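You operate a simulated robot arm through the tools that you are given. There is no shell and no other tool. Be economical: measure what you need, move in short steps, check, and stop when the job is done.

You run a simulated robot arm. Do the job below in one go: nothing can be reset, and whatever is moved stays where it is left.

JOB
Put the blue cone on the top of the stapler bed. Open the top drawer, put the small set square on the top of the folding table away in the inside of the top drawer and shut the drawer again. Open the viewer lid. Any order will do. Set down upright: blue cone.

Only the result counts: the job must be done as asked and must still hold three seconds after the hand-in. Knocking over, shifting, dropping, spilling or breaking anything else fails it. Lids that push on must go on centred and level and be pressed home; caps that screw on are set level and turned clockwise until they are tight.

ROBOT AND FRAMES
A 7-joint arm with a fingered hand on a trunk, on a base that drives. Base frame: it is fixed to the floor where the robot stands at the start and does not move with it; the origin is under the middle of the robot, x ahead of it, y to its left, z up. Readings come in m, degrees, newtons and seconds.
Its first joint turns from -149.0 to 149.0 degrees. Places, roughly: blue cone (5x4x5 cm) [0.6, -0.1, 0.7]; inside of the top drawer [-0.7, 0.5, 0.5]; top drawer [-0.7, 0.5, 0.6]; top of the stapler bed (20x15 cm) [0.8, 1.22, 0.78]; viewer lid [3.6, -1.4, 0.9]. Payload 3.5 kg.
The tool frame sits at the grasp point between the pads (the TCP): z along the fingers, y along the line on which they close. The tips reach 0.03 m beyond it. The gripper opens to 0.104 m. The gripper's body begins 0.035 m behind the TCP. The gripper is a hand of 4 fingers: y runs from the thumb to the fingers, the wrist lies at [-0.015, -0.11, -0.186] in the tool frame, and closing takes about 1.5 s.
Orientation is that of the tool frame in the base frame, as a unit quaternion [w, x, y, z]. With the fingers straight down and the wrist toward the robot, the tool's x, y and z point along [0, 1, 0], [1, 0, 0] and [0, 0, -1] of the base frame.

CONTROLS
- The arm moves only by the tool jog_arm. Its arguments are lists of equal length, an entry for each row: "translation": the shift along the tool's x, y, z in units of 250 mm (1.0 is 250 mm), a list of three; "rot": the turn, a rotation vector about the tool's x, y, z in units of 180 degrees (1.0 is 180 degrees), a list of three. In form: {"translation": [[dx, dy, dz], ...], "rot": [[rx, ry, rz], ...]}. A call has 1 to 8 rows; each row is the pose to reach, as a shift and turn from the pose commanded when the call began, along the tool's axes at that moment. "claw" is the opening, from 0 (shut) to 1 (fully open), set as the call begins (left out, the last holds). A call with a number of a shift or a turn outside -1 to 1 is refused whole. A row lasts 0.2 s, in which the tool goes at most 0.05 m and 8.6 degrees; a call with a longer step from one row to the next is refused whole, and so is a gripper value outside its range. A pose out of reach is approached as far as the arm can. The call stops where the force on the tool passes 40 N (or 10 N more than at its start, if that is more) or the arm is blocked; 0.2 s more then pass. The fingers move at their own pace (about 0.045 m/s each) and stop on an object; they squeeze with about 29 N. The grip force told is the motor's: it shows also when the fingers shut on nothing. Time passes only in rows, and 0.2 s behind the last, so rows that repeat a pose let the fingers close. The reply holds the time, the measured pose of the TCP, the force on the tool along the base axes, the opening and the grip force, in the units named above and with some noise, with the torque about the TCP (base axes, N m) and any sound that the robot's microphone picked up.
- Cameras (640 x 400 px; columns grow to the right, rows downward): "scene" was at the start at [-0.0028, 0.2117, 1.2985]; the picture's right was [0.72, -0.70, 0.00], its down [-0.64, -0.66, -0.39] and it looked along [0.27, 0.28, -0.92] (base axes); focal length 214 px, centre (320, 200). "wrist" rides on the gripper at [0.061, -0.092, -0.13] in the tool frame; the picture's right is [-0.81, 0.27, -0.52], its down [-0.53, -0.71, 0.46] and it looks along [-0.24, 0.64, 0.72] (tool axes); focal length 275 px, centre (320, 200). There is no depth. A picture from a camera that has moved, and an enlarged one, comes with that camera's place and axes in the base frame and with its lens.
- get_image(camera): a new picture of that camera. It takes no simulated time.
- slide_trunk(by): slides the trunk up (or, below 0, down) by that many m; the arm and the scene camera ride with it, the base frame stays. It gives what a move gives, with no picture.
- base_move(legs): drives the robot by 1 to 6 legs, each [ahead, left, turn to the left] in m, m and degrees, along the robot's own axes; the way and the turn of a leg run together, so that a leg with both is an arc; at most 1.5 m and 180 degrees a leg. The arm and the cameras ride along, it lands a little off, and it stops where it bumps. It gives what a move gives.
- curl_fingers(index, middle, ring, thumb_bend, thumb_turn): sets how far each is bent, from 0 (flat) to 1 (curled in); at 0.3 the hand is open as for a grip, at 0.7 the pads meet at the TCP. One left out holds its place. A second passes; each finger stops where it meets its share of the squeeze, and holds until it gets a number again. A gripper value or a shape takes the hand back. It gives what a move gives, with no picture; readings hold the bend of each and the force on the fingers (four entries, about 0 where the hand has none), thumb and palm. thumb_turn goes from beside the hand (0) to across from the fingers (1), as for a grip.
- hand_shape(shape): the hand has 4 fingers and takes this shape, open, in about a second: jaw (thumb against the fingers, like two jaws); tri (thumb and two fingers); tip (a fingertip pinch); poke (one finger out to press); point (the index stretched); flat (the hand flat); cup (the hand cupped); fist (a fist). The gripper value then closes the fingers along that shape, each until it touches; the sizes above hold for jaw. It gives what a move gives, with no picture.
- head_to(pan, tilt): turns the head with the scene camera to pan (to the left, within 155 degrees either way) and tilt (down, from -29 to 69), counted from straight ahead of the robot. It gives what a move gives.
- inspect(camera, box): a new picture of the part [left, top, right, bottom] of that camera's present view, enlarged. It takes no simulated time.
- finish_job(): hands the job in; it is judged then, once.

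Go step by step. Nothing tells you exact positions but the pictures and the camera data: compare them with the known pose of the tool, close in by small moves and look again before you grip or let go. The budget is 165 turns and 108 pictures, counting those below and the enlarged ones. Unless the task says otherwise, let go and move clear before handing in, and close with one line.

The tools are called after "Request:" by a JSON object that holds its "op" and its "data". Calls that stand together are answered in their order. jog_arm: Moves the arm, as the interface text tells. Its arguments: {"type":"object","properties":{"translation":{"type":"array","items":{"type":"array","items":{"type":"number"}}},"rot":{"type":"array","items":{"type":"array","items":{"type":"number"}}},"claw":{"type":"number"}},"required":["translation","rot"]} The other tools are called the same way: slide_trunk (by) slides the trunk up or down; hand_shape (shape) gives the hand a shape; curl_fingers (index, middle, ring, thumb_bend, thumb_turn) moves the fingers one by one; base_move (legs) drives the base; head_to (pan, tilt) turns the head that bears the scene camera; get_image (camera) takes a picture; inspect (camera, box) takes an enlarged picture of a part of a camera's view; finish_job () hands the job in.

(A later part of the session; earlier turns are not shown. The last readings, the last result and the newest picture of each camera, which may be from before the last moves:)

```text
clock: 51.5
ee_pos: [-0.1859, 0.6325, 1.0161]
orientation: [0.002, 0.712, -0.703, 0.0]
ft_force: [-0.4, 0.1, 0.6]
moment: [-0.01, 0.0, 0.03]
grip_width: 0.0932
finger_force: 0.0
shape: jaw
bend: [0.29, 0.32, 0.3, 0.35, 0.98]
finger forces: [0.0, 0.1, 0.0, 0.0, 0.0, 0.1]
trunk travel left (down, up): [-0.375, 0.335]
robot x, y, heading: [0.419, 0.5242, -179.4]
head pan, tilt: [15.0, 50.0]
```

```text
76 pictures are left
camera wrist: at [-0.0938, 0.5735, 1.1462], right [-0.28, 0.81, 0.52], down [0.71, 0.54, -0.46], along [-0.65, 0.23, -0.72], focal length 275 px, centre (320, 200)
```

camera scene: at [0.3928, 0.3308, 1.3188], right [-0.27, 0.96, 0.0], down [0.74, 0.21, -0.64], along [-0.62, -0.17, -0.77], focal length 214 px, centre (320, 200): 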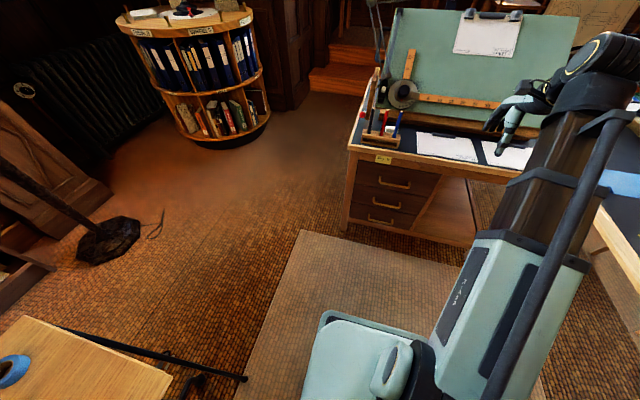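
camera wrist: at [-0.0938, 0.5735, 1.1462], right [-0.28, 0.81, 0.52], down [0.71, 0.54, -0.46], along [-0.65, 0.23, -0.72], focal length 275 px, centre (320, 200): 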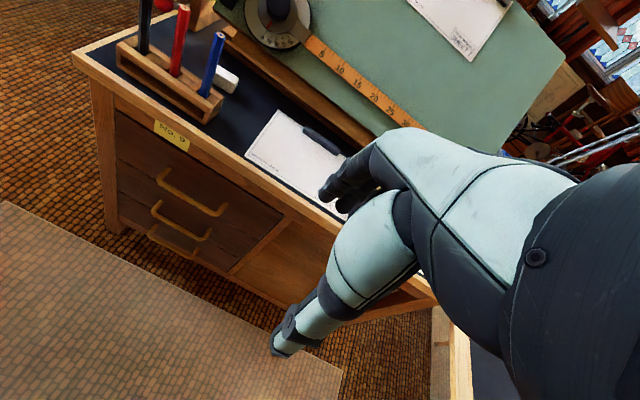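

Request:
{"op": "inspect", "data": {"camera": "scene", "box": [340, 130, 460, 230]}}

Request:
{"op": "inspect", "data": {"camera": "wrist", "box": [60, 30, 340, 290]}}

```text
4.00 times, centred on (400, 180) of scene
camera zoom: at [0.3928, 0.3308, 1.3188], right [-0.27, 0.96, 0.0], down [0.74, 0.21, -0.64], along [-0.62, -0.17, -0.77], focal length 858 px, centre (0, 280)
```

zoom: 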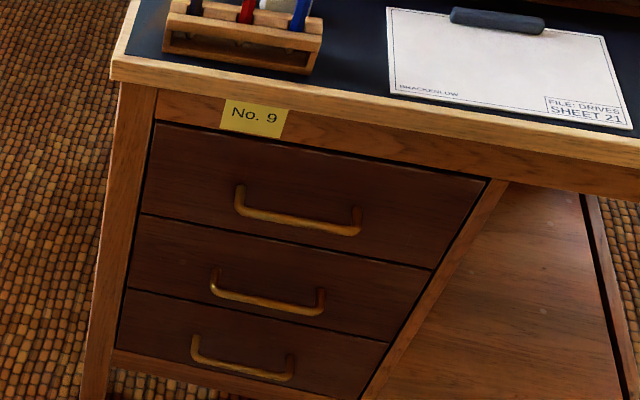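

```text
1.54 times, centred on (200, 160) of wrist
camera zoom: at [-0.0938, 0.5735, 1.1462], right [-0.28, 0.81, 0.52], down [0.71, 0.54, -0.46], along [-0.65, 0.23, -0.72], focal length 424 px, centre (505, 262)
```

zoom: 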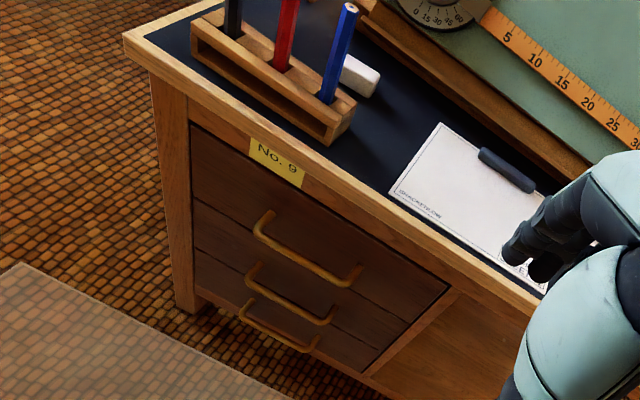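

The handle bar is triangulated at [-0.395, 0.483, 0.577], about 14 cm wide and 4 cm off the drawer face. I'll pitch the hand to point forward so the jaws can straddle the bar.

Request:
{"op": "jog_arm", "data": {"translation": [[0.075, 0.017, 0.1], [0.15, 0.034, 0.2], [0.225, 0.051, 0.3], [0.3, 0.068, 0.4], [0.375, 0.085, 0.5], [0.45, 0.102, 0.6], [0.525, 0.119, 0.7], [0.6, 0.136, 0.8]], "rot": [[-0.045, 0, 0], [-0.09, 0, 0], [-0.135, 0, 0], [-0.18, 0, 0], [-0.225, 0, 0], [-0.27, 0, 0], [-0.315, 0, 0], [-0.36, 0, 0]], "claw": 0.6}}

Request:
{"op": "get_image", "data": {"camera": "scene"}}

Request:
{"op": "get_image", "data": {"camera": "wrist"}}

```text
clock: 53.5
ee_pos: [-0.2388, 0.4801, 0.7935]
orientation: [0.305, 0.714, -0.502, -0.381]
ft_force: [-0.5, -0.1, -0.9]
moment: [-0.01, -0.02, -0.02]
grip_width: 0.0624
finger_force: 0.1
shape: jaw
bend: [0.29, 0.41, 0.37, 0.65, 1.0]
finger forces: [0.1, 0.0, 0.1, 0.0, 0.0, 0.2]
out of reach, approached as far as the arm can: row 4, 5, 6, 7, 8
trunk travel left (down, up): [-0.375, 0.335]
robot x, y, heading: [0.4211, 0.5228, -179.3]
head pan, tilt: [15.0, 50.0]
stopped in row 8: the arm was blocked; the commanded pose is now the measured one
```

```text
73 pictures are left
camera scene: at [0.3925, 0.3307, 1.3188], right [-0.27, 0.96, 0.0], down [0.74, 0.21, -0.64], along [-0.62, -0.17, -0.77], focal length 214 px, centre (320, 200)
```

scene: 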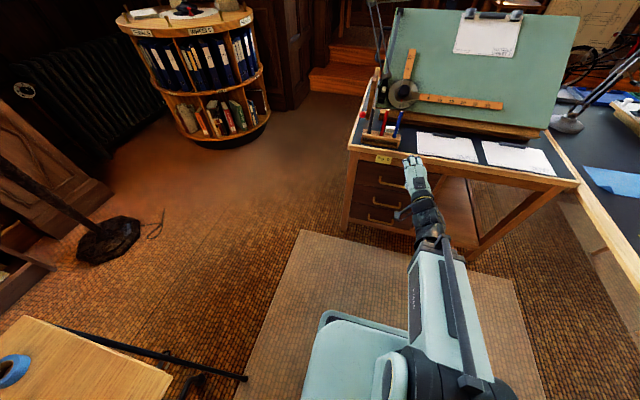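

```text
72 pictures are left
camera wrist: at [-0.0712, 0.4583, 0.7706], right [0.14, 0.71, 0.69], down [-0.15, 0.71, -0.69], along [-0.98, -0.01, 0.2], focal length 275 px, centre (320, 200)
```

wrist: 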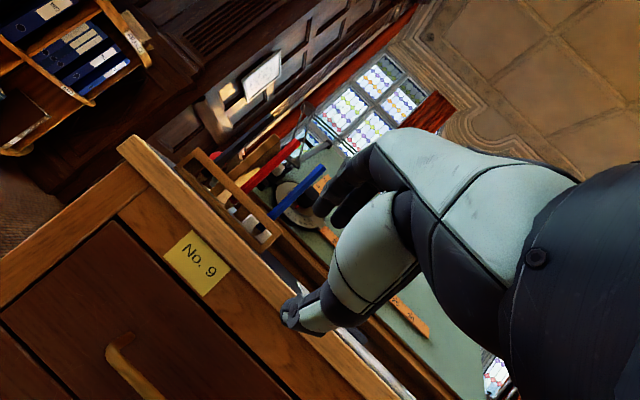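

The wrist was too close to the robot for that pitch. I'll back the base up 0.12 m and then finish the pitch while reaching forward and down.

Request:
{"op": "base_move", "data": {"legs": [[-0.12, 0, 0]]}}

Request:
{"op": "jog_arm", "data": {"translation": [[0.002, -0.036, 0.145], [0.004, -0.073, 0.29], [0.006, -0.11, 0.44], [0.008, -0.15, 0.6], [0.01, -0.19, 0.77], [0.011, -0.231, 0.934], [0.011, -0.231, 0.934]], "rot": [[-0.015, -0.005, 0.016], [-0.03, -0.01, 0.032], [-0.045, -0.015, 0.048], [-0.06, -0.02, 0.065], [-0.075, -0.026, 0.082], [-0.0887, -0.0312, 0.0974], [-0.0887, -0.0312, 0.0974]]}}

Request:
{"op": "get_image", "data": {"camera": "wrist"}}

Request:
{"op": "inspect", "data": {"camera": "scene", "box": [320, 120, 480, 220]}}

```text
clock: 54.8
ee_pos: [-0.1176, 0.4811, 0.7926]
orientation: [0.303, 0.714, -0.502, -0.382]
ft_force: [0.4, -0.2, 0.6]
moment: [0.0, 0.01, 0.0]
grip_width: 0.0627
finger_force: 0.1
shape: jaw
bend: [0.29, 0.41, 0.37, 0.65, 1.0]
finger forces: [0.0, 0.0, 0.0, 0.0, 0.1, 0.0]
trunk travel left (down, up): [-0.375, 0.335]
robot x, y, heading: [0.5368, 0.5194, -179.4]
head pan, tilt: [15.0, 50.0]
```

```text
clock: 56.4
ee_pos: [-0.2725, 0.5424, 0.6355]
orientation: [0.403, 0.613, -0.517, -0.44]
ft_force: [0.1, -0.2, 0.5]
moment: [0.02, -0.02, 0.0]
grip_width: 0.0626
finger_force: 0.1
shape: jaw
bend: [0.29, 0.41, 0.37, 0.65, 1.0]
finger forces: [0.0, 0.0, 0.0, 0.0, 0.0, 0.1]
out of reach, approached as far as the arm can: row 3, 4, 5, 6, 7
trunk travel left (down, up): [-0.375, 0.335]
robot x, y, heading: [0.5396, 0.5193, -179.4]
head pan, tilt: [15.0, 50.0]
```

```text
71 pictures are left
camera wrist: at [-0.1178, 0.5003, 0.5785], right [0.35, 0.78, 0.51], down [-0.28, 0.61, -0.74], along [-0.89, 0.12, 0.43], focal length 275 px, centre (320, 200)
```

wrist: 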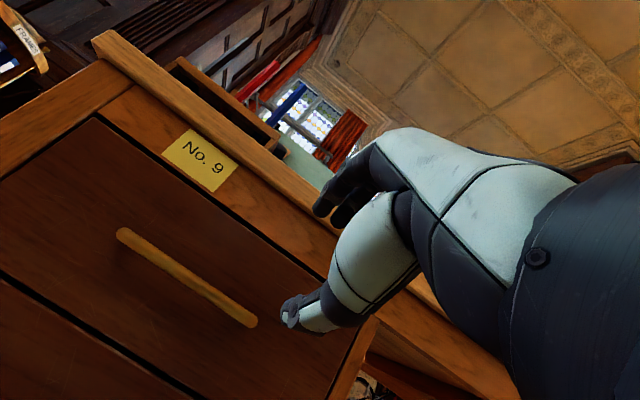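

```text
4.00 times, centred on (400, 170) of scene
camera zoom: at [0.5134, 0.3321, 1.3188], right [-0.27, 0.96, 0.0], down [0.74, 0.21, -0.64], along [-0.62, -0.17, -0.77], focal length 858 px, centre (0, 320)
```

zoom: 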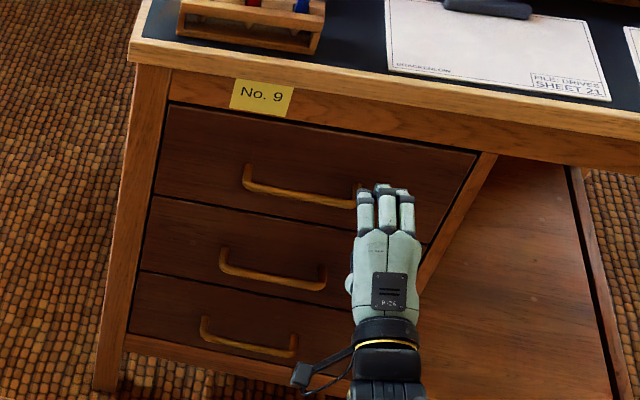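

The pitch is now about right, but the hand sits 6 cm too far toward +y. I'll shift the base left by that amount and approach the bar.

Request:
{"op": "base_move", "data": {"legs": [[0, 0.056, 0]]}}

Request:
{"op": "jog_arm", "data": {"translation": [[0.012, -0.07, 0.14], [0.025, -0.144, 0.284], [0.025, -0.144, 0.284]], "rot": [[0, 0, 0], [0, 0, 0], [0, 0, 0]]}}

Request:
{"op": "get_image", "data": {"camera": "wrist"}}

Request:
{"op": "inspect", "data": {"camera": "scene", "box": [320, 120, 480, 220]}}

```text
clock: 57.3
ee_pos: [-0.2719, 0.4854, 0.6363]
orientation: [0.403, 0.613, -0.518, -0.44]
ft_force: [0.2, 0.3, 0.4]
moment: [-0.05, -0.01, 0.02]
grip_width: 0.0626
finger_force: 0.0
shape: jaw
bend: [0.29, 0.41, 0.37, 0.65, 1.0]
finger forces: [0.1, 0.0, 0.0, 0.1, 0.0, 0.1]
trunk travel left (down, up): [-0.375, 0.335]
robot x, y, heading: [0.5407, 0.4639, -179.5]
head pan, tilt: [15.0, 50.0]
```

```text
clock: 58.1
ee_pos: [-0.3313, 0.4882, 0.5803]
orientation: [0.406, 0.616, -0.516, -0.436]
ft_force: [-0.1, 0.5, -0.6]
moment: [0.03, 0.0, 0.03]
grip_width: 0.0627
finger_force: 0.1
shape: jaw
bend: [0.29, 0.41, 0.37, 0.65, 1.0]
finger forces: [0.0, 0.0, 0.1, 0.0, 0.0, 0.0]
out of reach, approached as far as the arm can: row 2, 3
trunk travel left (down, up): [-0.375, 0.335]
robot x, y, heading: [0.5392, 0.466, -179.2]
head pan, tilt: [15.0, 50.0]
```

```text
69 pictures are left
camera wrist: at [-0.1752, 0.4468, 0.5242], right [0.34, 0.79, 0.51], down [-0.28, 0.6, -0.75], along [-0.9, 0.11, 0.43], focal length 275 px, centre (320, 200)
```

wrist: 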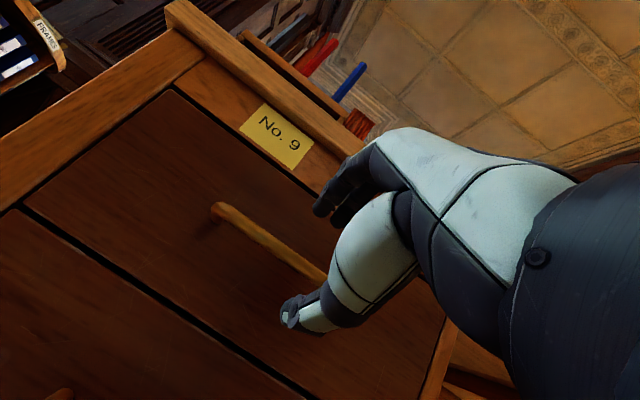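

```text
4.00 times, centred on (400, 170) of scene
camera zoom: at [0.5139, 0.2757, 1.3188], right [-0.27, 0.96, 0.0], down [0.74, 0.21, -0.64], along [-0.62, -0.17, -0.77], focal length 858 px, centre (0, 320)
```

zoom: 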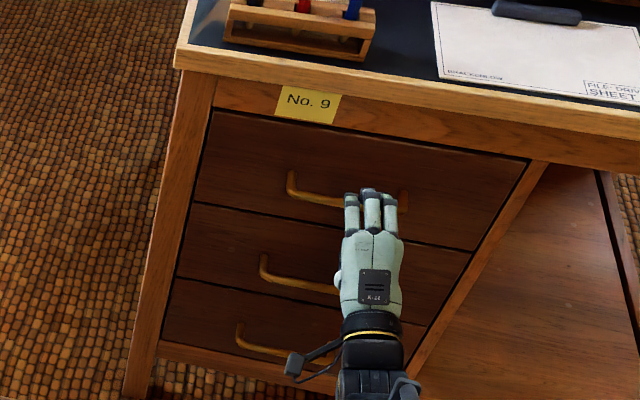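

The jaws line up with the bar. I'll advance about 5.5 cm so the bar enters the grip, then close.

Request:
{"op": "jog_arm", "data": {"translation": [[-0.007, 0.02, 0.11], [-0.012, 0.035, 0.18], [-0.015, 0.044, 0.22]], "rot": [[0, 0, 0], [0, 0, 0], [0, 0, 0]]}}

Request:
{"op": "get_image", "data": {"camera": "wrist"}}

Request:
{"op": "inspect", "data": {"camera": "scene", "box": [380, 130, 460, 180]}}

```text
clock: 58.9
ee_pos: [-0.3851, 0.4885, 0.5779]
orientation: [0.405, 0.617, -0.514, -0.437]
ft_force: [0.9, -0.2, 0.7]
moment: [0.03, 0.01, -0.02]
grip_width: 0.0626
finger_force: 0.0
shape: jaw
bend: [0.29, 0.41, 0.37, 0.65, 1.0]
finger forces: [0.1, 0.0, 0.0, 0.1, 0.0, 0.0]
trunk travel left (down, up): [-0.375, 0.335]
robot x, y, heading: [0.54, 0.4672, -179.3]
head pan, tilt: [15.0, 50.0]
```

```text
67 pictures are left
camera wrist: at [-0.2307, 0.4481, 0.5201], right [0.35, 0.79, 0.51], down [-0.28, 0.61, -0.74], along [-0.9, 0.11, 0.43], focal length 275 px, centre (320, 200)
```

wrist: 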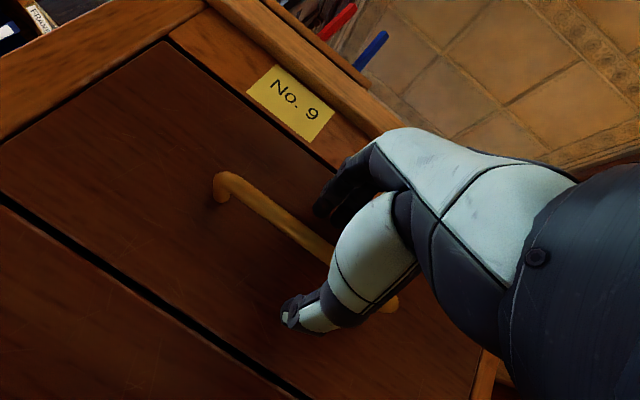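

```text
8.00 times, centred on (420, 155) of scene
camera zoom: at [0.5141, 0.2757, 1.3188], right [-0.27, 0.96, 0.0], down [0.74, 0.21, -0.64], along [-0.62, -0.17, -0.77], focal length 1716 px, centre (-480, 560)
```

zoom: 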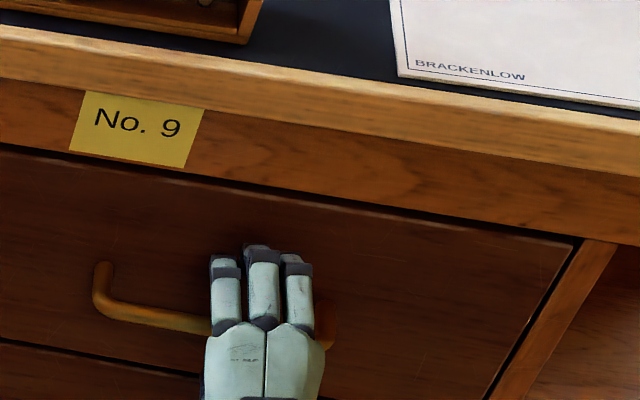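

The fingers are above the bar and the thumb below it. I'll close on it.

Request:
{"op": "jog_arm", "data": {"translation": [[0, 0, 0], [0, 0, 0], [0, 0, 0], [0, 0, 0], [0, 0, 0], [0, 0, 0], [0, 0, 0], [0, 0, 0]], "rot": [[0, 0, 0], [0, 0, 0], [0, 0, 0], [0, 0, 0], [0, 0, 0], [0, 0, 0], [0, 0, 0], [0, 0, 0]], "claw": 0.0}}

Request:
{"op": "inspect", "data": {"camera": "scene", "box": [380, 130, 460, 180]}}

```text
clock: 60.7
ee_pos: [-0.3878, 0.4884, 0.5763]
orientation: [0.404, 0.618, -0.515, -0.436]
ft_force: [-5.4, 1.1, -7.3]
moment: [0.02, -0.03, 0.04]
grip_width: 0.0019
finger_force: 29.5
shape: jaw
bend: [0.71, 0.7, 0.7, 0.73, 1.0]
finger forces: [13.0, 4.6, 2.4, 0.1, 26.1, 0.1]
trunk travel left (down, up): [-0.375, 0.335]
robot x, y, heading: [0.539, 0.4671, -179.4]
head pan, tilt: [15.0, 50.0]
```

```text
8.00 times, centred on (420, 155) of scene
camera zoom: at [0.5129, 0.2758, 1.3187], right [-0.27, 0.96, 0.0], down [0.74, 0.21, -0.64], along [-0.62, -0.17, -0.77], focal length 1716 px, centre (-480, 560)
```

zoom: 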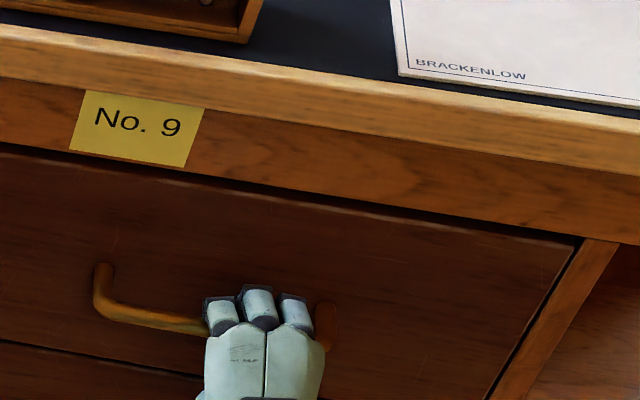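

The fingers appear hooked around the bar. I'll pull by backing the base a little and check.

Request:
{"op": "base_move", "data": {"legs": [[-0.08, 0, 0]]}}

Request:
{"op": "inspect", "data": {"camera": "scene", "box": [320, 120, 480, 220]}}

```text
clock: 61.8
ee_pos: [-0.3073, 0.489, 0.5767]
orientation: [0.404, 0.618, -0.515, -0.436]
ft_force: [-1.4, -1.5, -9.6]
moment: [0.04, -0.09, 0.03]
grip_width: 0.0028
finger_force: 29.0
shape: jaw
bend: [0.72, 0.7, 0.7, 0.74, 1.0]
finger forces: [12.1, 3.9, 2.1, 0.0, 25.9, 0.1]
trunk travel left (down, up): [-0.375, 0.335]
robot x, y, heading: [0.622, 0.4655, -179.5]
head pan, tilt: [15.0, 50.0]
```

```text
4.00 times, centred on (400, 170) of scene
camera zoom: at [0.5932, 0.2765, 1.3187], right [-0.27, 0.96, 0.0], down [0.74, 0.21, -0.64], along [-0.62, -0.17, -0.77], focal length 858 px, centre (0, 320)
```

zoom: 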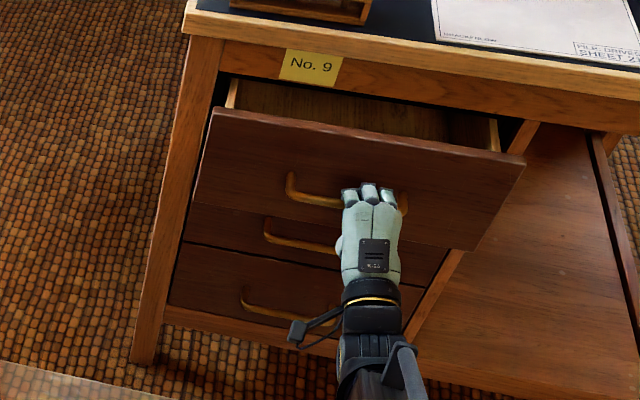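

The drawer is opening. Before pulling further I'll check the clearance to the chair behind me.

Request:
{"op": "head_to", "data": {"pan": 130, "tilt": 60}}

Request:
{"op": "get_image", "data": {"camera": "scene"}}

Request:
{"op": "head_to", "data": {"pan": -140, "tilt": 55}}

Request:
{"op": "get_image", "data": {"camera": "scene"}}

```text
clock: 63.7
ee_pos: [-0.3051, 0.4896, 0.5766]
orientation: [0.404, 0.617, -0.515, -0.437]
ft_force: [0.2, -0.9, -11.0]
moment: [0.01, -0.12, 0.07]
grip_width: 0.0028
finger_force: 29.1
shape: jaw
bend: [0.72, 0.7, 0.7, 0.75, 1.0]
finger forces: [11.4, 3.7, 2.2, 0.0, 26.3, 0.0]
trunk travel left (down, up): [-0.375, 0.335]
robot x, y, heading: [0.6203, 0.4633, -179.3]
head pan, tilt: [130.0, 60.0]
```

```text
63 pictures are left
camera scene: at [0.7108, 0.2466, 1.3063], right [-0.76, -0.65, 0.0], down [-0.56, 0.66, -0.5], along [0.33, -0.38, -0.87], focal length 214 px, centre (320, 200)
```

scene: 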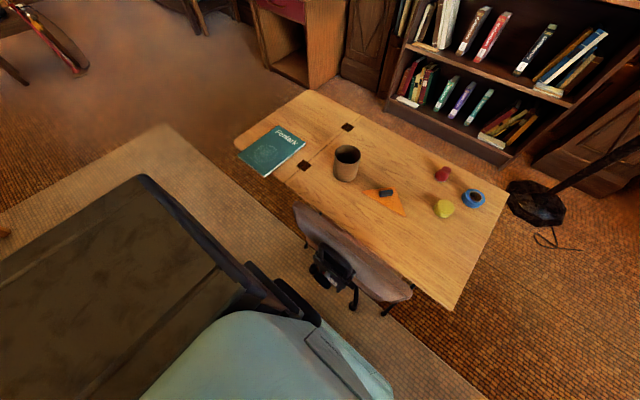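

```text
clock: 67.5
ee_pos: [-0.3052, 0.4895, 0.5756]
orientation: [0.403, 0.618, -0.515, -0.437]
ft_force: [0.2, -0.2, -10.9]
moment: [0.05, -0.14, 0.03]
grip_width: 0.0027
finger_force: 29.0
shape: jaw
bend: [0.72, 0.7, 0.7, 0.75, 1.0]
finger forces: [11.3, 3.7, 2.2, 0.1, 26.4, 0.0]
trunk travel left (down, up): [-0.375, 0.335]
robot x, y, heading: [0.618, 0.4668, -179.5]
head pan, tilt: [-140.0, 55.0]
```

```text
62 pictures are left
camera scene: at [0.722, 0.3442, 1.3123], right [0.65, -0.76, 0.0], down [-0.62, -0.53, -0.57], along [0.44, 0.37, -0.82], focal length 214 px, centre (320, 200)
```

scene: 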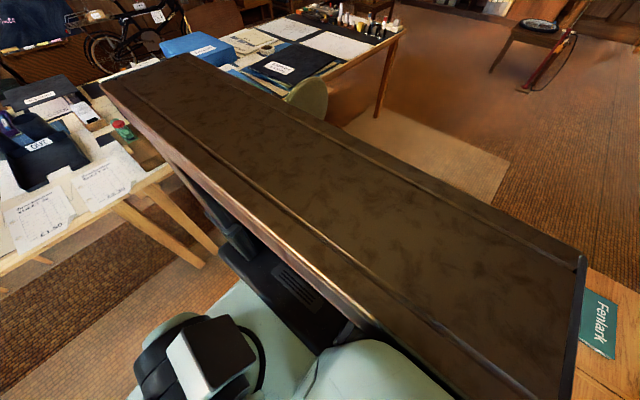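

There's about 12 cm between my base and the chair, and backing straight is clear. I'll pull the drawer another 0.18 m.

Request:
{"op": "base_move", "data": {"legs": [[-0.18, 0, 0]]}}

Request:
{"op": "head_to", "data": {"pan": 10, "tilt": 45}}

Request:
{"op": "inspect", "data": {"camera": "scene", "box": [280, 110, 480, 235]}}

```text
clock: 69.0
ee_pos: [-0.126, 0.4888, 0.5755]
orientation: [0.405, 0.618, -0.514, -0.436]
ft_force: [-0.8, -7.3, -12.2]
moment: [0.02, -0.13, 0.14]
grip_width: 0.0027
finger_force: 29.1
shape: jaw
bend: [0.72, 0.7, 0.7, 0.75, 1.0]
finger forces: [0.0, 3.7, 2.1, 0.0, 25.9, 0.0]
trunk travel left (down, up): [-0.375, 0.335]
robot x, y, heading: [0.8014, 0.4712, -179.0]
head pan, tilt: [-140.0, 55.0]
```

```text
clock: 71.3
ee_pos: [-0.1255, 0.4899, 0.5759]
orientation: [0.404, 0.618, -0.514, -0.437]
ft_force: [0.4, -5.3, -12.6]
moment: [0.03, -0.15, 0.11]
grip_width: 0.0028
finger_force: 29.4
shape: jaw
bend: [0.72, 0.7, 0.7, 0.75, 1.0]
finger forces: [0.0, 3.4, 1.7, 0.0, 27.0, 0.1]
trunk travel left (down, up): [-0.375, 0.335]
robot x, y, heading: [0.8043, 0.4694, -179.2]
head pan, tilt: [10.0, 45.0]
```

```text
3.20 times, centred on (380, 172) of scene
camera zoom: at [0.7681, 0.2841, 1.3256], right [-0.18, 0.98, 0.0], down [0.7, 0.13, -0.71], along [-0.69, -0.13, -0.71], focal length 686 px, centre (128, 288)
```

zoom: 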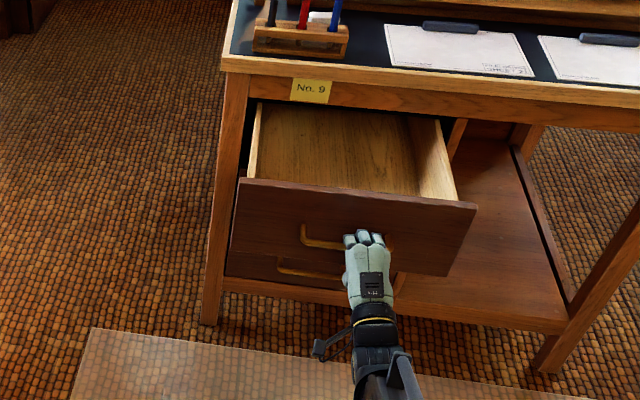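

The drawer is open about 0.26 m. I'll release the handle and pull the hand back along its axis.

Request:
{"op": "jog_arm", "data": {"translation": [[0, 0, 0], [0, 0, 0], [0, 0, 0], [0, 0, 0], [0, 0, 0]], "rot": [[0, 0, 0], [0, 0, 0], [0, 0, 0], [0, 0, 0], [0, 0, 0]], "claw": 0.6}}

Request:
{"op": "jog_arm", "data": {"translation": [[0.01, -0.03, -0.12], [0.02, -0.06, -0.24], [0.03, -0.09, -0.36]], "rot": [[0, 0, 0], [0, 0, 0], [0, 0, 0]]}}

Request:
{"op": "inspect", "data": {"camera": "scene", "box": [280, 110, 480, 235]}}

```text
clock: 72.5
ee_pos: [-0.1254, 0.4913, 0.5771]
orientation: [0.404, 0.617, -0.514, -0.437]
ft_force: [0.1, 1.0, 0.1]
moment: [-0.02, 0.02, 0.0]
grip_width: 0.0622
finger_force: 0.0
shape: jaw
bend: [0.29, 0.41, 0.37, 0.65, 1.0]
finger forces: [0.1, 0.1, 0.0, 0.0, 0.1, 0.0]
trunk travel left (down, up): [-0.375, 0.335]
robot x, y, heading: [0.8002, 0.4673, -179.5]
head pan, tilt: [10.0, 45.0]
```

```text
clock: 73.3
ee_pos: [-0.0324, 0.4906, 0.5813]
orientation: [0.406, 0.618, -0.513, -0.436]
ft_force: [-0.6, -0.1, -0.3]
moment: [-0.05, -0.03, 0.01]
grip_width: 0.0622
finger_force: 0.1
shape: jaw
bend: [0.29, 0.41, 0.37, 0.65, 1.0]
finger forces: [0.0, 0.1, 0.0, 0.1, 0.0, 0.0]
trunk travel left (down, up): [-0.375, 0.335]
robot x, y, heading: [0.8011, 0.4672, -179.3]
head pan, tilt: [10.0, 45.0]
```

```text
3.20 times, centred on (380, 172) of scene
camera zoom: at [0.7694, 0.2842, 1.3257], right [-0.19, 0.98, 0.0], down [0.69, 0.13, -0.71], along [-0.69, -0.13, -0.71], focal length 686 px, centre (128, 288)
```

zoom: 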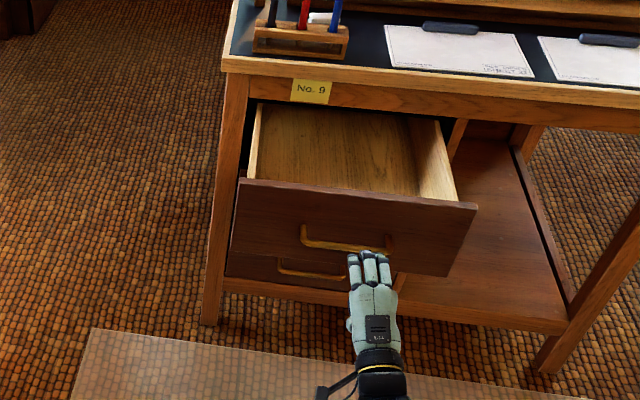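

The handle is free and the drawer stays open. I'll fold the hand back to pointing down while raising it, then go for the set square from the northwest, at about [0.30,0.36] heading -47°.

Request:
{"op": "jog_arm", "data": {"translation": [[-0.012, 0.11, -0.065], [-0.025, 0.22, -0.13], [-0.037, 0.33, -0.195], [-0.05, 0.44, -0.26], [-0.062, 0.55, -0.325], [-0.075, 0.66, -0.39], [-0.088, 0.77, -0.455], [-0.1, 0.88, -0.52]], "rot": [[0.0452, 0.0016, 0.0056], [0.0904, 0.0032, 0.0113], [0.1356, 0.0048, 0.0169], [0.1808, 0.0064, 0.0226], [0.226, 0.008, 0.0282], [0.2711, 0.0097, 0.0339], [0.3163, 0.0113, 0.0395], [0.3615, 0.0129, 0.0452]]}}

```text
clock: 75.1
ee_pos: [0.0286, 0.4894, 0.8311]
orientation: [0.047, 0.71, -0.701, -0.052]
ft_force: [0.8, -0.6, 0.0]
moment: [0.07, 0.01, 0.03]
grip_width: 0.0623
finger_force: 0.1
shape: jaw
bend: [0.29, 0.41, 0.37, 0.65, 1.0]
finger forces: [0.1, 0.0, 0.0, 0.1, 0.0, 0.0]
out of reach, approached as far as the arm can: row 4, 5
trunk travel left (down, up): [-0.375, 0.335]
robot x, y, heading: [0.8053, 0.4704, -179.4]
head pan, tilt: [10.0, 45.0]
```

The hand is nearly vertical again. I'll finish the rotation, raise to about z 1.03, then drive.

Request:
{"op": "jog_arm", "data": {"translation": [[0, 0, -0.18], [0, 0, -0.36], [0, 0, -0.54], [0, 0, -0.72], [0, 0, -0.8]], "rot": [[0.015, 0, 0], [0.03, 0, 0], [0.045, 0, 0], [0.045, 0, 0], [0.045, 0, 0]]}}

Request:
{"op": "base_move", "data": {"legs": [[0.38, 0, 0], [0, 0, 132], [0, -0.16, 0]]}}

Request:
{"op": "head_to", "data": {"pan": 5, "tilt": 50}}

Request:
{"op": "get_image", "data": {"camera": "scene"}}

Request:
{"op": "get_image", "data": {"camera": "wrist"}}

```text
clock: 76.3
ee_pos: [0.0569, 0.489, 1.0291]
orientation: [-0.002, 0.712, -0.703, -0.003]
ft_force: [0.9, 0.4, -0.4]
moment: [-0.01, 0.0, 0.02]
grip_width: 0.0626
finger_force: 0.1
shape: jaw
bend: [0.29, 0.41, 0.37, 0.65, 1.0]
finger forces: [0.1, 0.0, 0.0, 0.0, 0.0, 0.0]
trunk travel left (down, up): [-0.375, 0.335]
robot x, y, heading: [0.7976, 0.4669, -179.4]
head pan, tilt: [10.0, 45.0]
```

```text
clock: 85.2
ee_pos: [0.7841, -0.2117, 1.0284]
orientation: [0.002, 0.93, 0.367, -0.004]
ft_force: [0.1, 0.3, 0.1]
moment: [0.02, -0.01, 0.0]
grip_width: 0.0624
finger_force: 0.0
shape: jaw
bend: [0.29, 0.41, 0.37, 0.65, 1.0]
finger forces: [0.0, 0.0, 0.0, 0.1, 0.1, 0.0]
trunk travel left (down, up): [-0.375, 0.335]
robot x, y, heading: [0.2996, 0.3537, -47.0]
head pan, tilt: [10.0, 45.0]
```

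```text
clock: 85.9
ee_pos: [0.7838, -0.2116, 1.0284]
orientation: [0.002, 0.93, 0.366, -0.004]
ft_force: [0.1, -0.3, -0.3]
moment: [0.02, -0.01, 0.0]
grip_width: 0.0624
finger_force: 0.1
shape: jaw
bend: [0.29, 0.41, 0.37, 0.65, 1.0]
finger forces: [0.0, 0.1, 0.0, 0.0, 0.1, 0.0]
trunk travel left (down, up): [-0.375, 0.335]
robot x, y, heading: [0.2983, 0.353, -47.4]
head pan, tilt: [5.0, 50.0]
```

```text
59 pictures are left
camera scene: at [0.4521, 0.4511, 1.3188], right [-0.67, -0.74, 0.0], down [-0.57, 0.51, -0.64], along [0.48, -0.43, -0.77], focal length 214 px, centre (320, 200)
```

scene: 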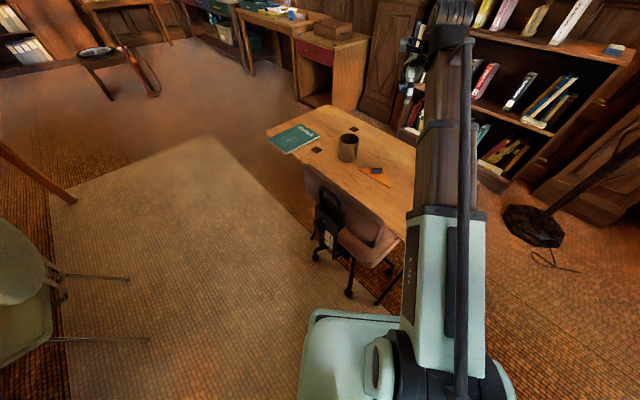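

```text
58 pictures are left
camera wrist: at [0.7672, -0.1015, 1.1579], right [-0.4, -0.75, 0.52], down [-0.88, 0.16, -0.45], along [0.26, -0.64, -0.72], focal length 275 px, centre (320, 200)
```

wrist: 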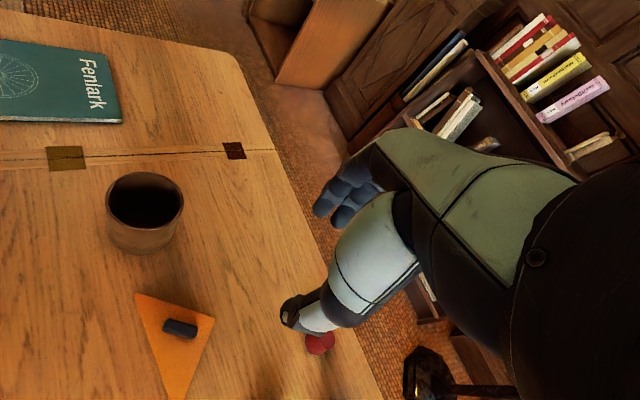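

The knob is at [0.787,-0.170], confirmed from two views, lying at about 50°. I'll move above it, yaw 7° and come down partway.

Request:
{"op": "jog_arm", "data": {"translation": [[0.06, -0.06, 0.15], [0.122, -0.114, 0.33], [0.122, -0.114, 0.52], [0.122, -0.114, 0.7], [0.122, -0.114, 0.8]], "rot": [[0, 0, -0.02], [0, 0, -0.039], [0, 0, -0.039], [0, 0, -0.039], [0, 0, -0.039]]}}

Request:
{"op": "get_image", "data": {"camera": "wrist"}}

Request:
{"op": "inspect", "data": {"camera": "scene", "box": [330, 130, 430, 192]}}

```text
clock: 87.1
ee_pos: [0.7866, -0.1693, 0.8277]
orientation: [0.002, 0.906, 0.422, -0.003]
ft_force: [-0.6, 0.6, -0.1]
moment: [0.01, 0.0, 0.0]
grip_width: 0.0625
finger_force: 0.1
shape: jaw
bend: [0.29, 0.41, 0.37, 0.65, 1.0]
finger forces: [0.0, 0.0, 0.1, 0.1, 0.0, 0.0]
trunk travel left (down, up): [-0.375, 0.335]
robot x, y, heading: [0.3016, 0.3517, -47.1]
head pan, tilt: [5.0, 50.0]
```

```text
57 pictures are left
camera wrist: at [0.7559, -0.0631, 0.9576], right [-0.31, -0.79, 0.52], down [-0.89, 0.05, -0.45], along [0.33, -0.61, -0.72], focal length 275 px, centre (320, 200)
```

wrist: 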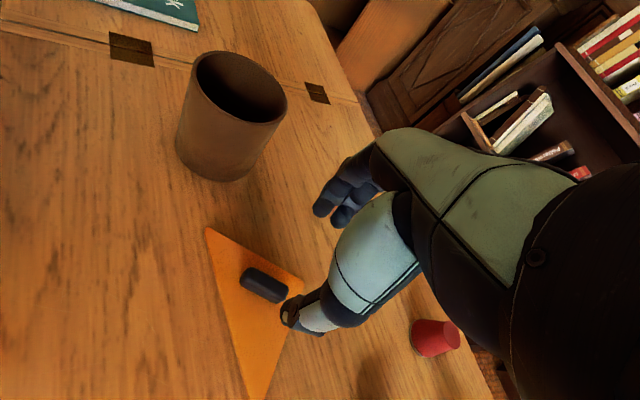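

```text
6.40 times, centred on (380, 161) of scene
camera zoom: at [0.452, 0.4511, 1.3188], right [-0.67, -0.74, 0.0], down [-0.57, 0.51, -0.64], along [0.48, -0.43, -0.77], focal length 1373 px, centre (-64, 450)
```

zoom: 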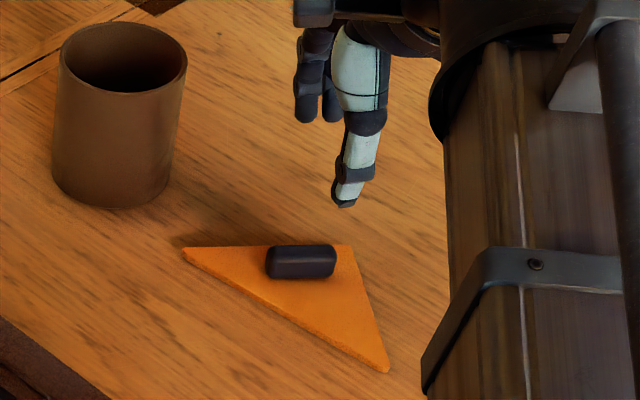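

The hand is centred over the knob. I'll descend to TCP z≈0.737 and look before gripping.

Request:
{"op": "jog_arm", "data": {"translation": [[0.002, 0.004, 0.15], [0.004, 0.008, 0.28], [0.004, 0.008, 0.36], [0.004, 0.008, 0.36]], "rot": [[0, 0, 0], [0, 0, 0], [0, 0, 0], [0, 0, 0]]}}

Request:
{"op": "get_image", "data": {"camera": "wrist"}}

Request:
{"op": "inspect", "data": {"camera": "scene", "box": [340, 145, 420, 195]}}

```text
clock: 88.1
ee_pos: [0.7874, -0.1717, 0.737]
orientation: [0.001, 0.906, 0.423, -0.004]
ft_force: [-0.2, 0.1, 0.5]
moment: [0.02, -0.04, -0.04]
grip_width: 0.0623
finger_force: 0.1
shape: jaw
bend: [0.29, 0.41, 0.37, 0.65, 1.0]
finger forces: [0.0, 0.1, 0.1, 0.0, 0.0, 0.0]
trunk travel left (down, up): [-0.375, 0.335]
robot x, y, heading: [0.3025, 0.3517, -47.1]
head pan, tilt: [5.0, 50.0]
```

```text
55 pictures are left
camera wrist: at [0.7577, -0.0637, 0.8668], right [-0.31, -0.79, 0.52], down [-0.89, 0.05, -0.45], along [0.33, -0.6, -0.72], focal length 275 px, centre (320, 200)
```

wrist: 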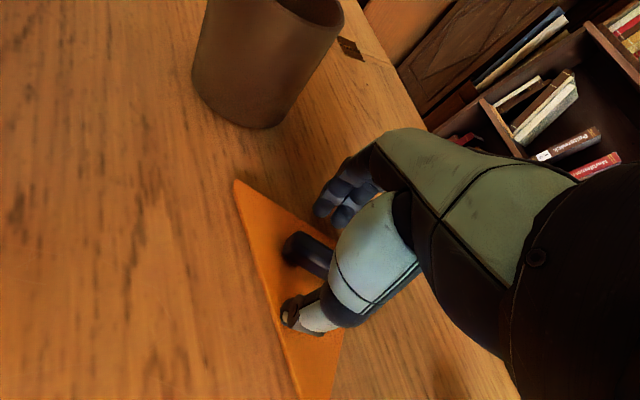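

```text
8.00 times, centred on (380, 170) of scene
camera zoom: at [0.4521, 0.451, 1.3188], right [-0.67, -0.74, 0.0], down [-0.57, 0.51, -0.64], along [0.48, -0.43, -0.77], focal length 1716 px, centre (-160, 440)
```

zoom: 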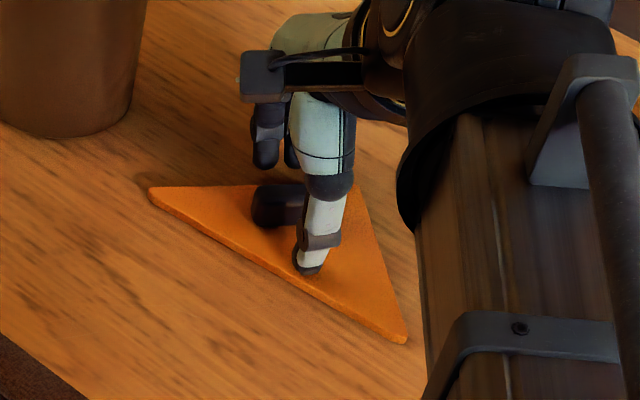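

Thumb and fingers straddle the knob, so I'll close and lift slightly.

Request:
{"op": "jog_arm", "data": {"translation": [[0, 0, 0], [0, 0, 0], [0, 0, 0], [0, 0, 0], [0, 0, 0], [0, 0, 0], [0, 0, 0]], "rot": [[0, 0, 0], [0, 0, 0], [0, 0, 0], [0, 0, 0], [0, 0, 0], [0, 0, 0], [0, 0, 0]], "claw": 0.0}}

Request:
{"op": "jog_arm", "data": {"translation": [[0, 0, -0.06], [0, 0, -0.16], [0, 0, -0.3], [0, 0, -0.4]], "rot": [[0, 0, 0], [0, 0, 0], [0, 0, 0], [0, 0, 0]]}}

Request:
{"op": "get_image", "data": {"camera": "wrist"}}

Request:
{"op": "inspect", "data": {"camera": "scene", "box": [340, 125, 420, 175]}}

```text
clock: 89.7
ee_pos: [0.7882, -0.1702, 0.7377]
orientation: [0.001, 0.906, 0.423, -0.003]
ft_force: [-1.2, -0.1, -0.3]
moment: [-0.01, -0.03, 0.06]
grip_width: 0.0107
finger_force: 29.0
shape: jaw
bend: [0.72, 0.65, 0.69, 0.74, 1.0]
finger forces: [16.4, 6.9, 2.8, 0.0, 26.6, 0.0]
trunk travel left (down, up): [-0.375, 0.335]
robot x, y, heading: [0.2965, 0.3545, -47.2]
head pan, tilt: [5.0, 50.0]
```

```text
clock: 90.7
ee_pos: [0.7889, -0.1721, 0.8375]
orientation: [0.0, 0.907, 0.421, -0.003]
ft_force: [0.3, -0.5, -0.7]
moment: [0.01, 0.0, 0.01]
grip_width: 0.0103
finger_force: 28.9
shape: jaw
bend: [0.72, 0.65, 0.7, 0.74, 1.0]
finger forces: [16.7, 6.6, 2.8, 0.1, 26.4, 0.1]
trunk travel left (down, up): [-0.375, 0.335]
robot x, y, heading: [0.3015, 0.3539, -47.1]
head pan, tilt: [5.0, 50.0]
```

```text
53 pictures are left
camera wrist: at [0.7585, -0.0642, 0.9672], right [-0.31, -0.8, 0.52], down [-0.89, 0.05, -0.45], along [0.33, -0.6, -0.72], focal length 275 px, centre (320, 200)
```

wrist: 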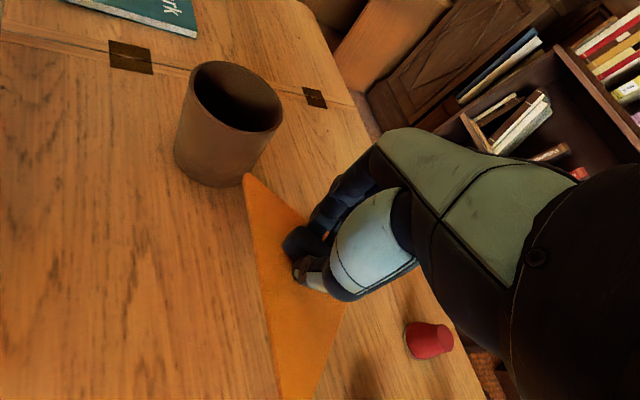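

```text
8.00 times, centred on (380, 150) of scene
camera zoom: at [0.4521, 0.451, 1.3187], right [-0.67, -0.74, 0.0], down [-0.57, 0.51, -0.64], along [0.48, -0.43, -0.77], focal length 1716 px, centre (-160, 600)
```

zoom: 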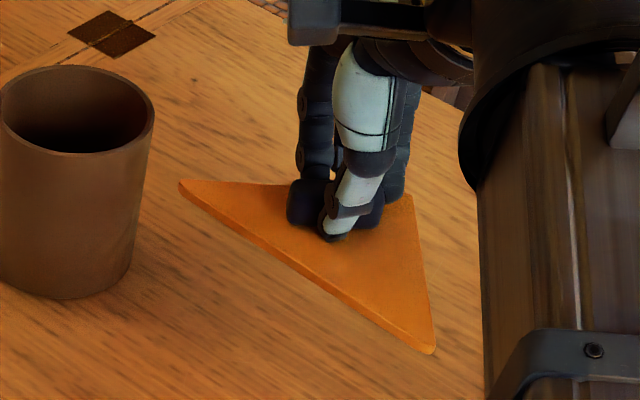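

The set square is held level with its bottom about 0.042 m below the TCP. I'll raise it and retrace the drive back to the open drawer.

Request:
{"op": "jog_arm", "data": {"translation": [[0, 0, -0.19], [0, 0, -0.38], [0, 0, -0.57], [0, 0, -0.76]], "rot": [[0, 0, 0], [0, 0, 0], [0, 0, 0], [0, 0, 0]]}}

Request:
{"op": "base_move", "data": {"legs": [[0, 0.17, 0], [0, 0, -132.6], [-0.03, 0, 0]]}}

Request:
{"op": "head_to", "data": {"pan": 15, "tilt": 55}}

Request:
{"op": "get_image", "data": {"camera": "scene"}}

Request:
{"op": "get_image", "data": {"camera": "wrist"}}

```text
clock: 91.7
ee_pos: [0.7893, -0.1707, 1.0302]
orientation: [0.001, 0.907, 0.422, -0.004]
ft_force: [-0.3, -0.2, -0.4]
moment: [0.04, 0.03, 0.0]
grip_width: 0.0103
finger_force: 29.3
shape: jaw
bend: [0.72, 0.65, 0.7, 0.74, 1.0]
finger forces: [16.8, 6.5, 2.8, 0.0, 26.4, 0.0]
trunk travel left (down, up): [-0.375, 0.335]
robot x, y, heading: [0.3, 0.353, -47.0]
head pan, tilt: [5.0, 50.0]
```

```text
clock: 99.1
ee_pos: [-0.2643, 0.4724, 1.0285]
orientation: [-0.003, 0.747, -0.665, -0.002]
ft_force: [-0.6, -0.1, -0.6]
moment: [0.0, 0.02, 0.02]
grip_width: 0.0102
finger_force: 28.9
shape: jaw
bend: [0.72, 0.66, 0.7, 0.74, 1.0]
finger forces: [16.7, 6.4, 3.0, 0.0, 25.9, 0.0]
trunk travel left (down, up): [-0.375, 0.335]
robot x, y, heading: [0.4509, 0.469, 179.5]
head pan, tilt: [5.0, 50.0]
```

```text
clock: 99.8
ee_pos: [-0.2641, 0.473, 1.0295]
orientation: [-0.003, 0.747, -0.665, -0.002]
ft_force: [-0.3, -0.3, -0.8]
moment: [-0.02, 0.01, -0.01]
grip_width: 0.0103
finger_force: 29.1
shape: jaw
bend: [0.72, 0.66, 0.7, 0.74, 1.0]
finger forces: [16.7, 6.4, 3.0, 0.0, 25.9, 0.0]
trunk travel left (down, up): [-0.375, 0.335]
robot x, y, heading: [0.4508, 0.4732, 179.6]
head pan, tilt: [15.0, 55.0]
```

```text
51 pictures are left
camera scene: at [0.4292, 0.2811, 1.3123], right [-0.25, 0.97, 0.0], down [0.79, 0.2, -0.57], along [-0.56, -0.14, -0.82], focal length 214 px, centre (320, 200)
```

scene: 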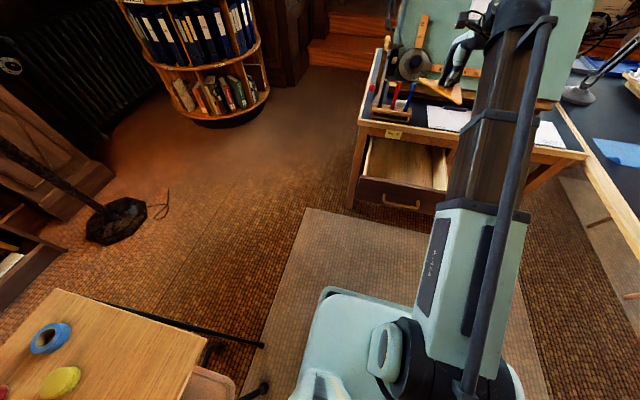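

```text
50 pictures are left
camera wrist: at [-0.1669, 0.422, 1.1583], right [-0.37, 0.77, 0.52], down [0.65, 0.61, -0.45], along [-0.67, 0.17, -0.72], focal length 275 px, centre (320, 200)
```

wrist: 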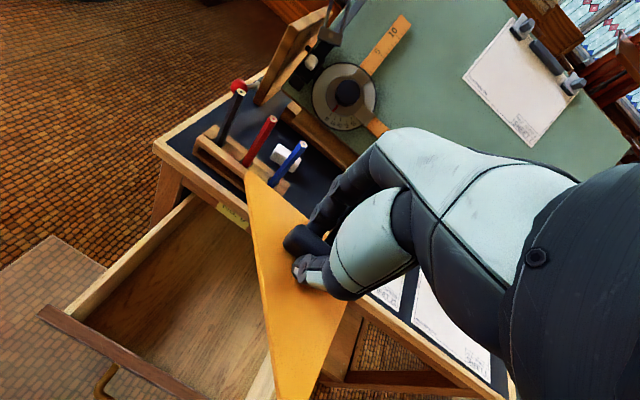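

Drawer and set square both check out. I'll turn the hand square to the drawer, move over its centre and descend to a mid height.

Request:
{"op": "jog_arm", "data": {"translation": [[-0.035, 0.09, 0.1], [-0.069, 0.177, 0.2], [-0.069, 0.177, 0.38], [-0.069, 0.177, 0.56], [-0.069, 0.177, 0.74], [-0.069, 0.177, 0.92]], "rot": [[0, 0, 0.018], [0, 0, 0.037], [0, 0, 0.037], [0, 0, 0.037], [0, 0, 0.037], [0, 0, 0.037]]}}

Request:
{"op": "get_image", "data": {"camera": "wrist"}}

Request:
{"op": "inspect", "data": {"camera": "scene", "box": [320, 80, 480, 220]}}

```text
clock: 101.2
ee_pos: [-0.3101, 0.4868, 0.7986]
orientation: [0.002, -0.707, 0.708, 0.002]
ft_force: [0.7, 0.2, -0.1]
moment: [0.0, 0.02, -0.03]
grip_width: 0.0104
finger_force: 29.2
shape: jaw
bend: [0.72, 0.66, 0.7, 0.74, 1.0]
finger forces: [16.9, 6.5, 2.7, 0.1, 26.0, 0.0]
trunk travel left (down, up): [-0.375, 0.335]
robot x, y, heading: [0.4535, 0.4648, 179.5]
head pan, tilt: [15.0, 55.0]
```

```text
49 pictures are left
camera wrist: at [-0.2199, 0.4241, 0.928], right [-0.27, 0.81, 0.52], down [0.71, 0.53, -0.45], along [-0.64, 0.25, -0.72], focal length 275 px, centre (320, 200)
```

wrist: 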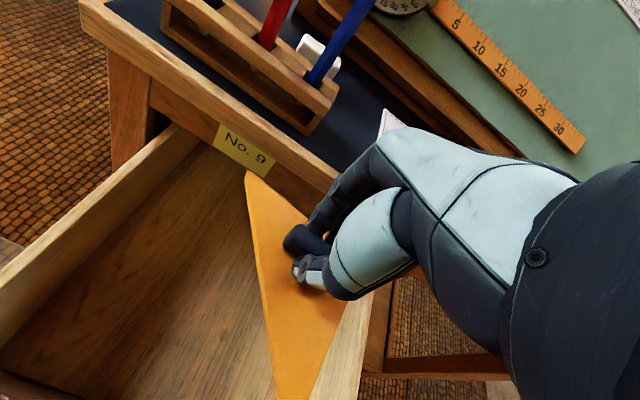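

```text
2.86 times, centred on (400, 150) of scene
camera zoom: at [0.4294, 0.281, 1.3123], right [-0.25, 0.97, 0.0], down [0.79, 0.21, -0.57], along [-0.56, -0.14, -0.82], focal length 613 px, centre (91, 343)
```

zoom: 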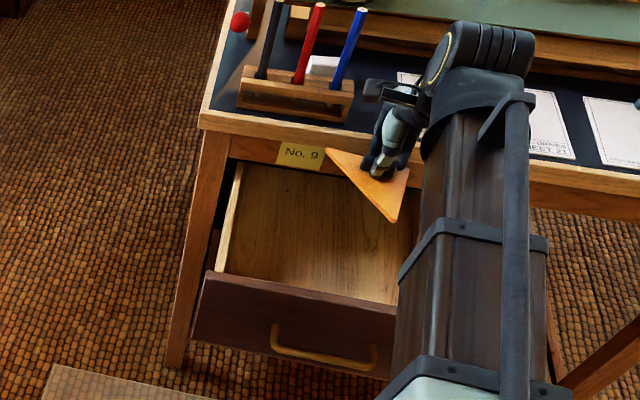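

The square is above the opening with margin all round. I'll descend to just above the rim and re-check clearance to the desk edge.

Request:
{"op": "jog_arm", "data": {"translation": [[0, 0, 0.14], [0, 0, 0.28], [0, 0, 0.42], [0, 0, 0.52]], "rot": [[0, 0, 0], [0, 0, 0], [0, 0, 0], [0, 0, 0]]}}

Request:
{"op": "get_image", "data": {"camera": "wrist"}}

Request:
{"op": "inspect", "data": {"camera": "scene", "box": [340, 100, 460, 200]}}

```text
clock: 102.2
ee_pos: [-0.3115, 0.4868, 0.6688]
orientation: [0.003, -0.706, 0.708, 0.002]
ft_force: [0.2, -0.5, -0.9]
moment: [-0.03, 0.0, 0.0]
grip_width: 0.0103
finger_force: 29.3
shape: jaw
bend: [0.72, 0.66, 0.7, 0.74, 1.0]
finger forces: [17.0, 6.5, 2.7, 0.0, 26.0, 0.0]
trunk travel left (down, up): [-0.375, 0.335]
robot x, y, heading: [0.4548, 0.4675, 179.4]
head pan, tilt: [15.0, 55.0]
```

```text
47 pictures are left
camera wrist: at [-0.2199, 0.4252, 0.7988], right [-0.27, 0.81, 0.52], down [0.71, 0.54, -0.45], along [-0.64, 0.25, -0.72], focal length 275 px, centre (320, 200)
```

wrist: 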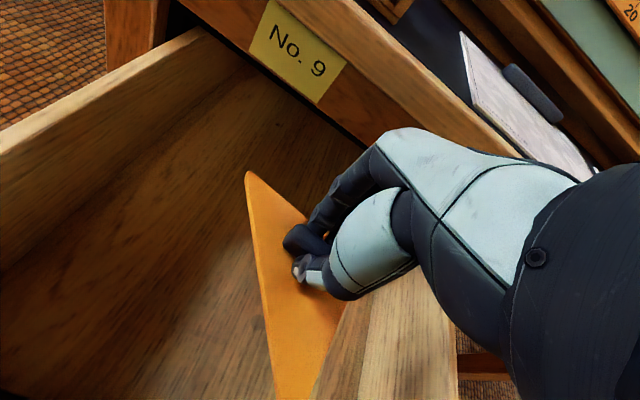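

```text
4.00 times, centred on (400, 150) of scene
camera zoom: at [0.4293, 0.281, 1.3123], right [-0.25, 0.97, 0.0], down [0.79, 0.21, -0.57], along [-0.56, -0.14, -0.82], focal length 858 px, centre (0, 400)
```

zoom: 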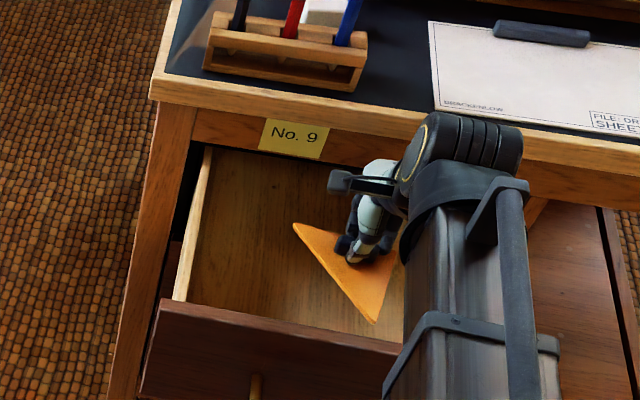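

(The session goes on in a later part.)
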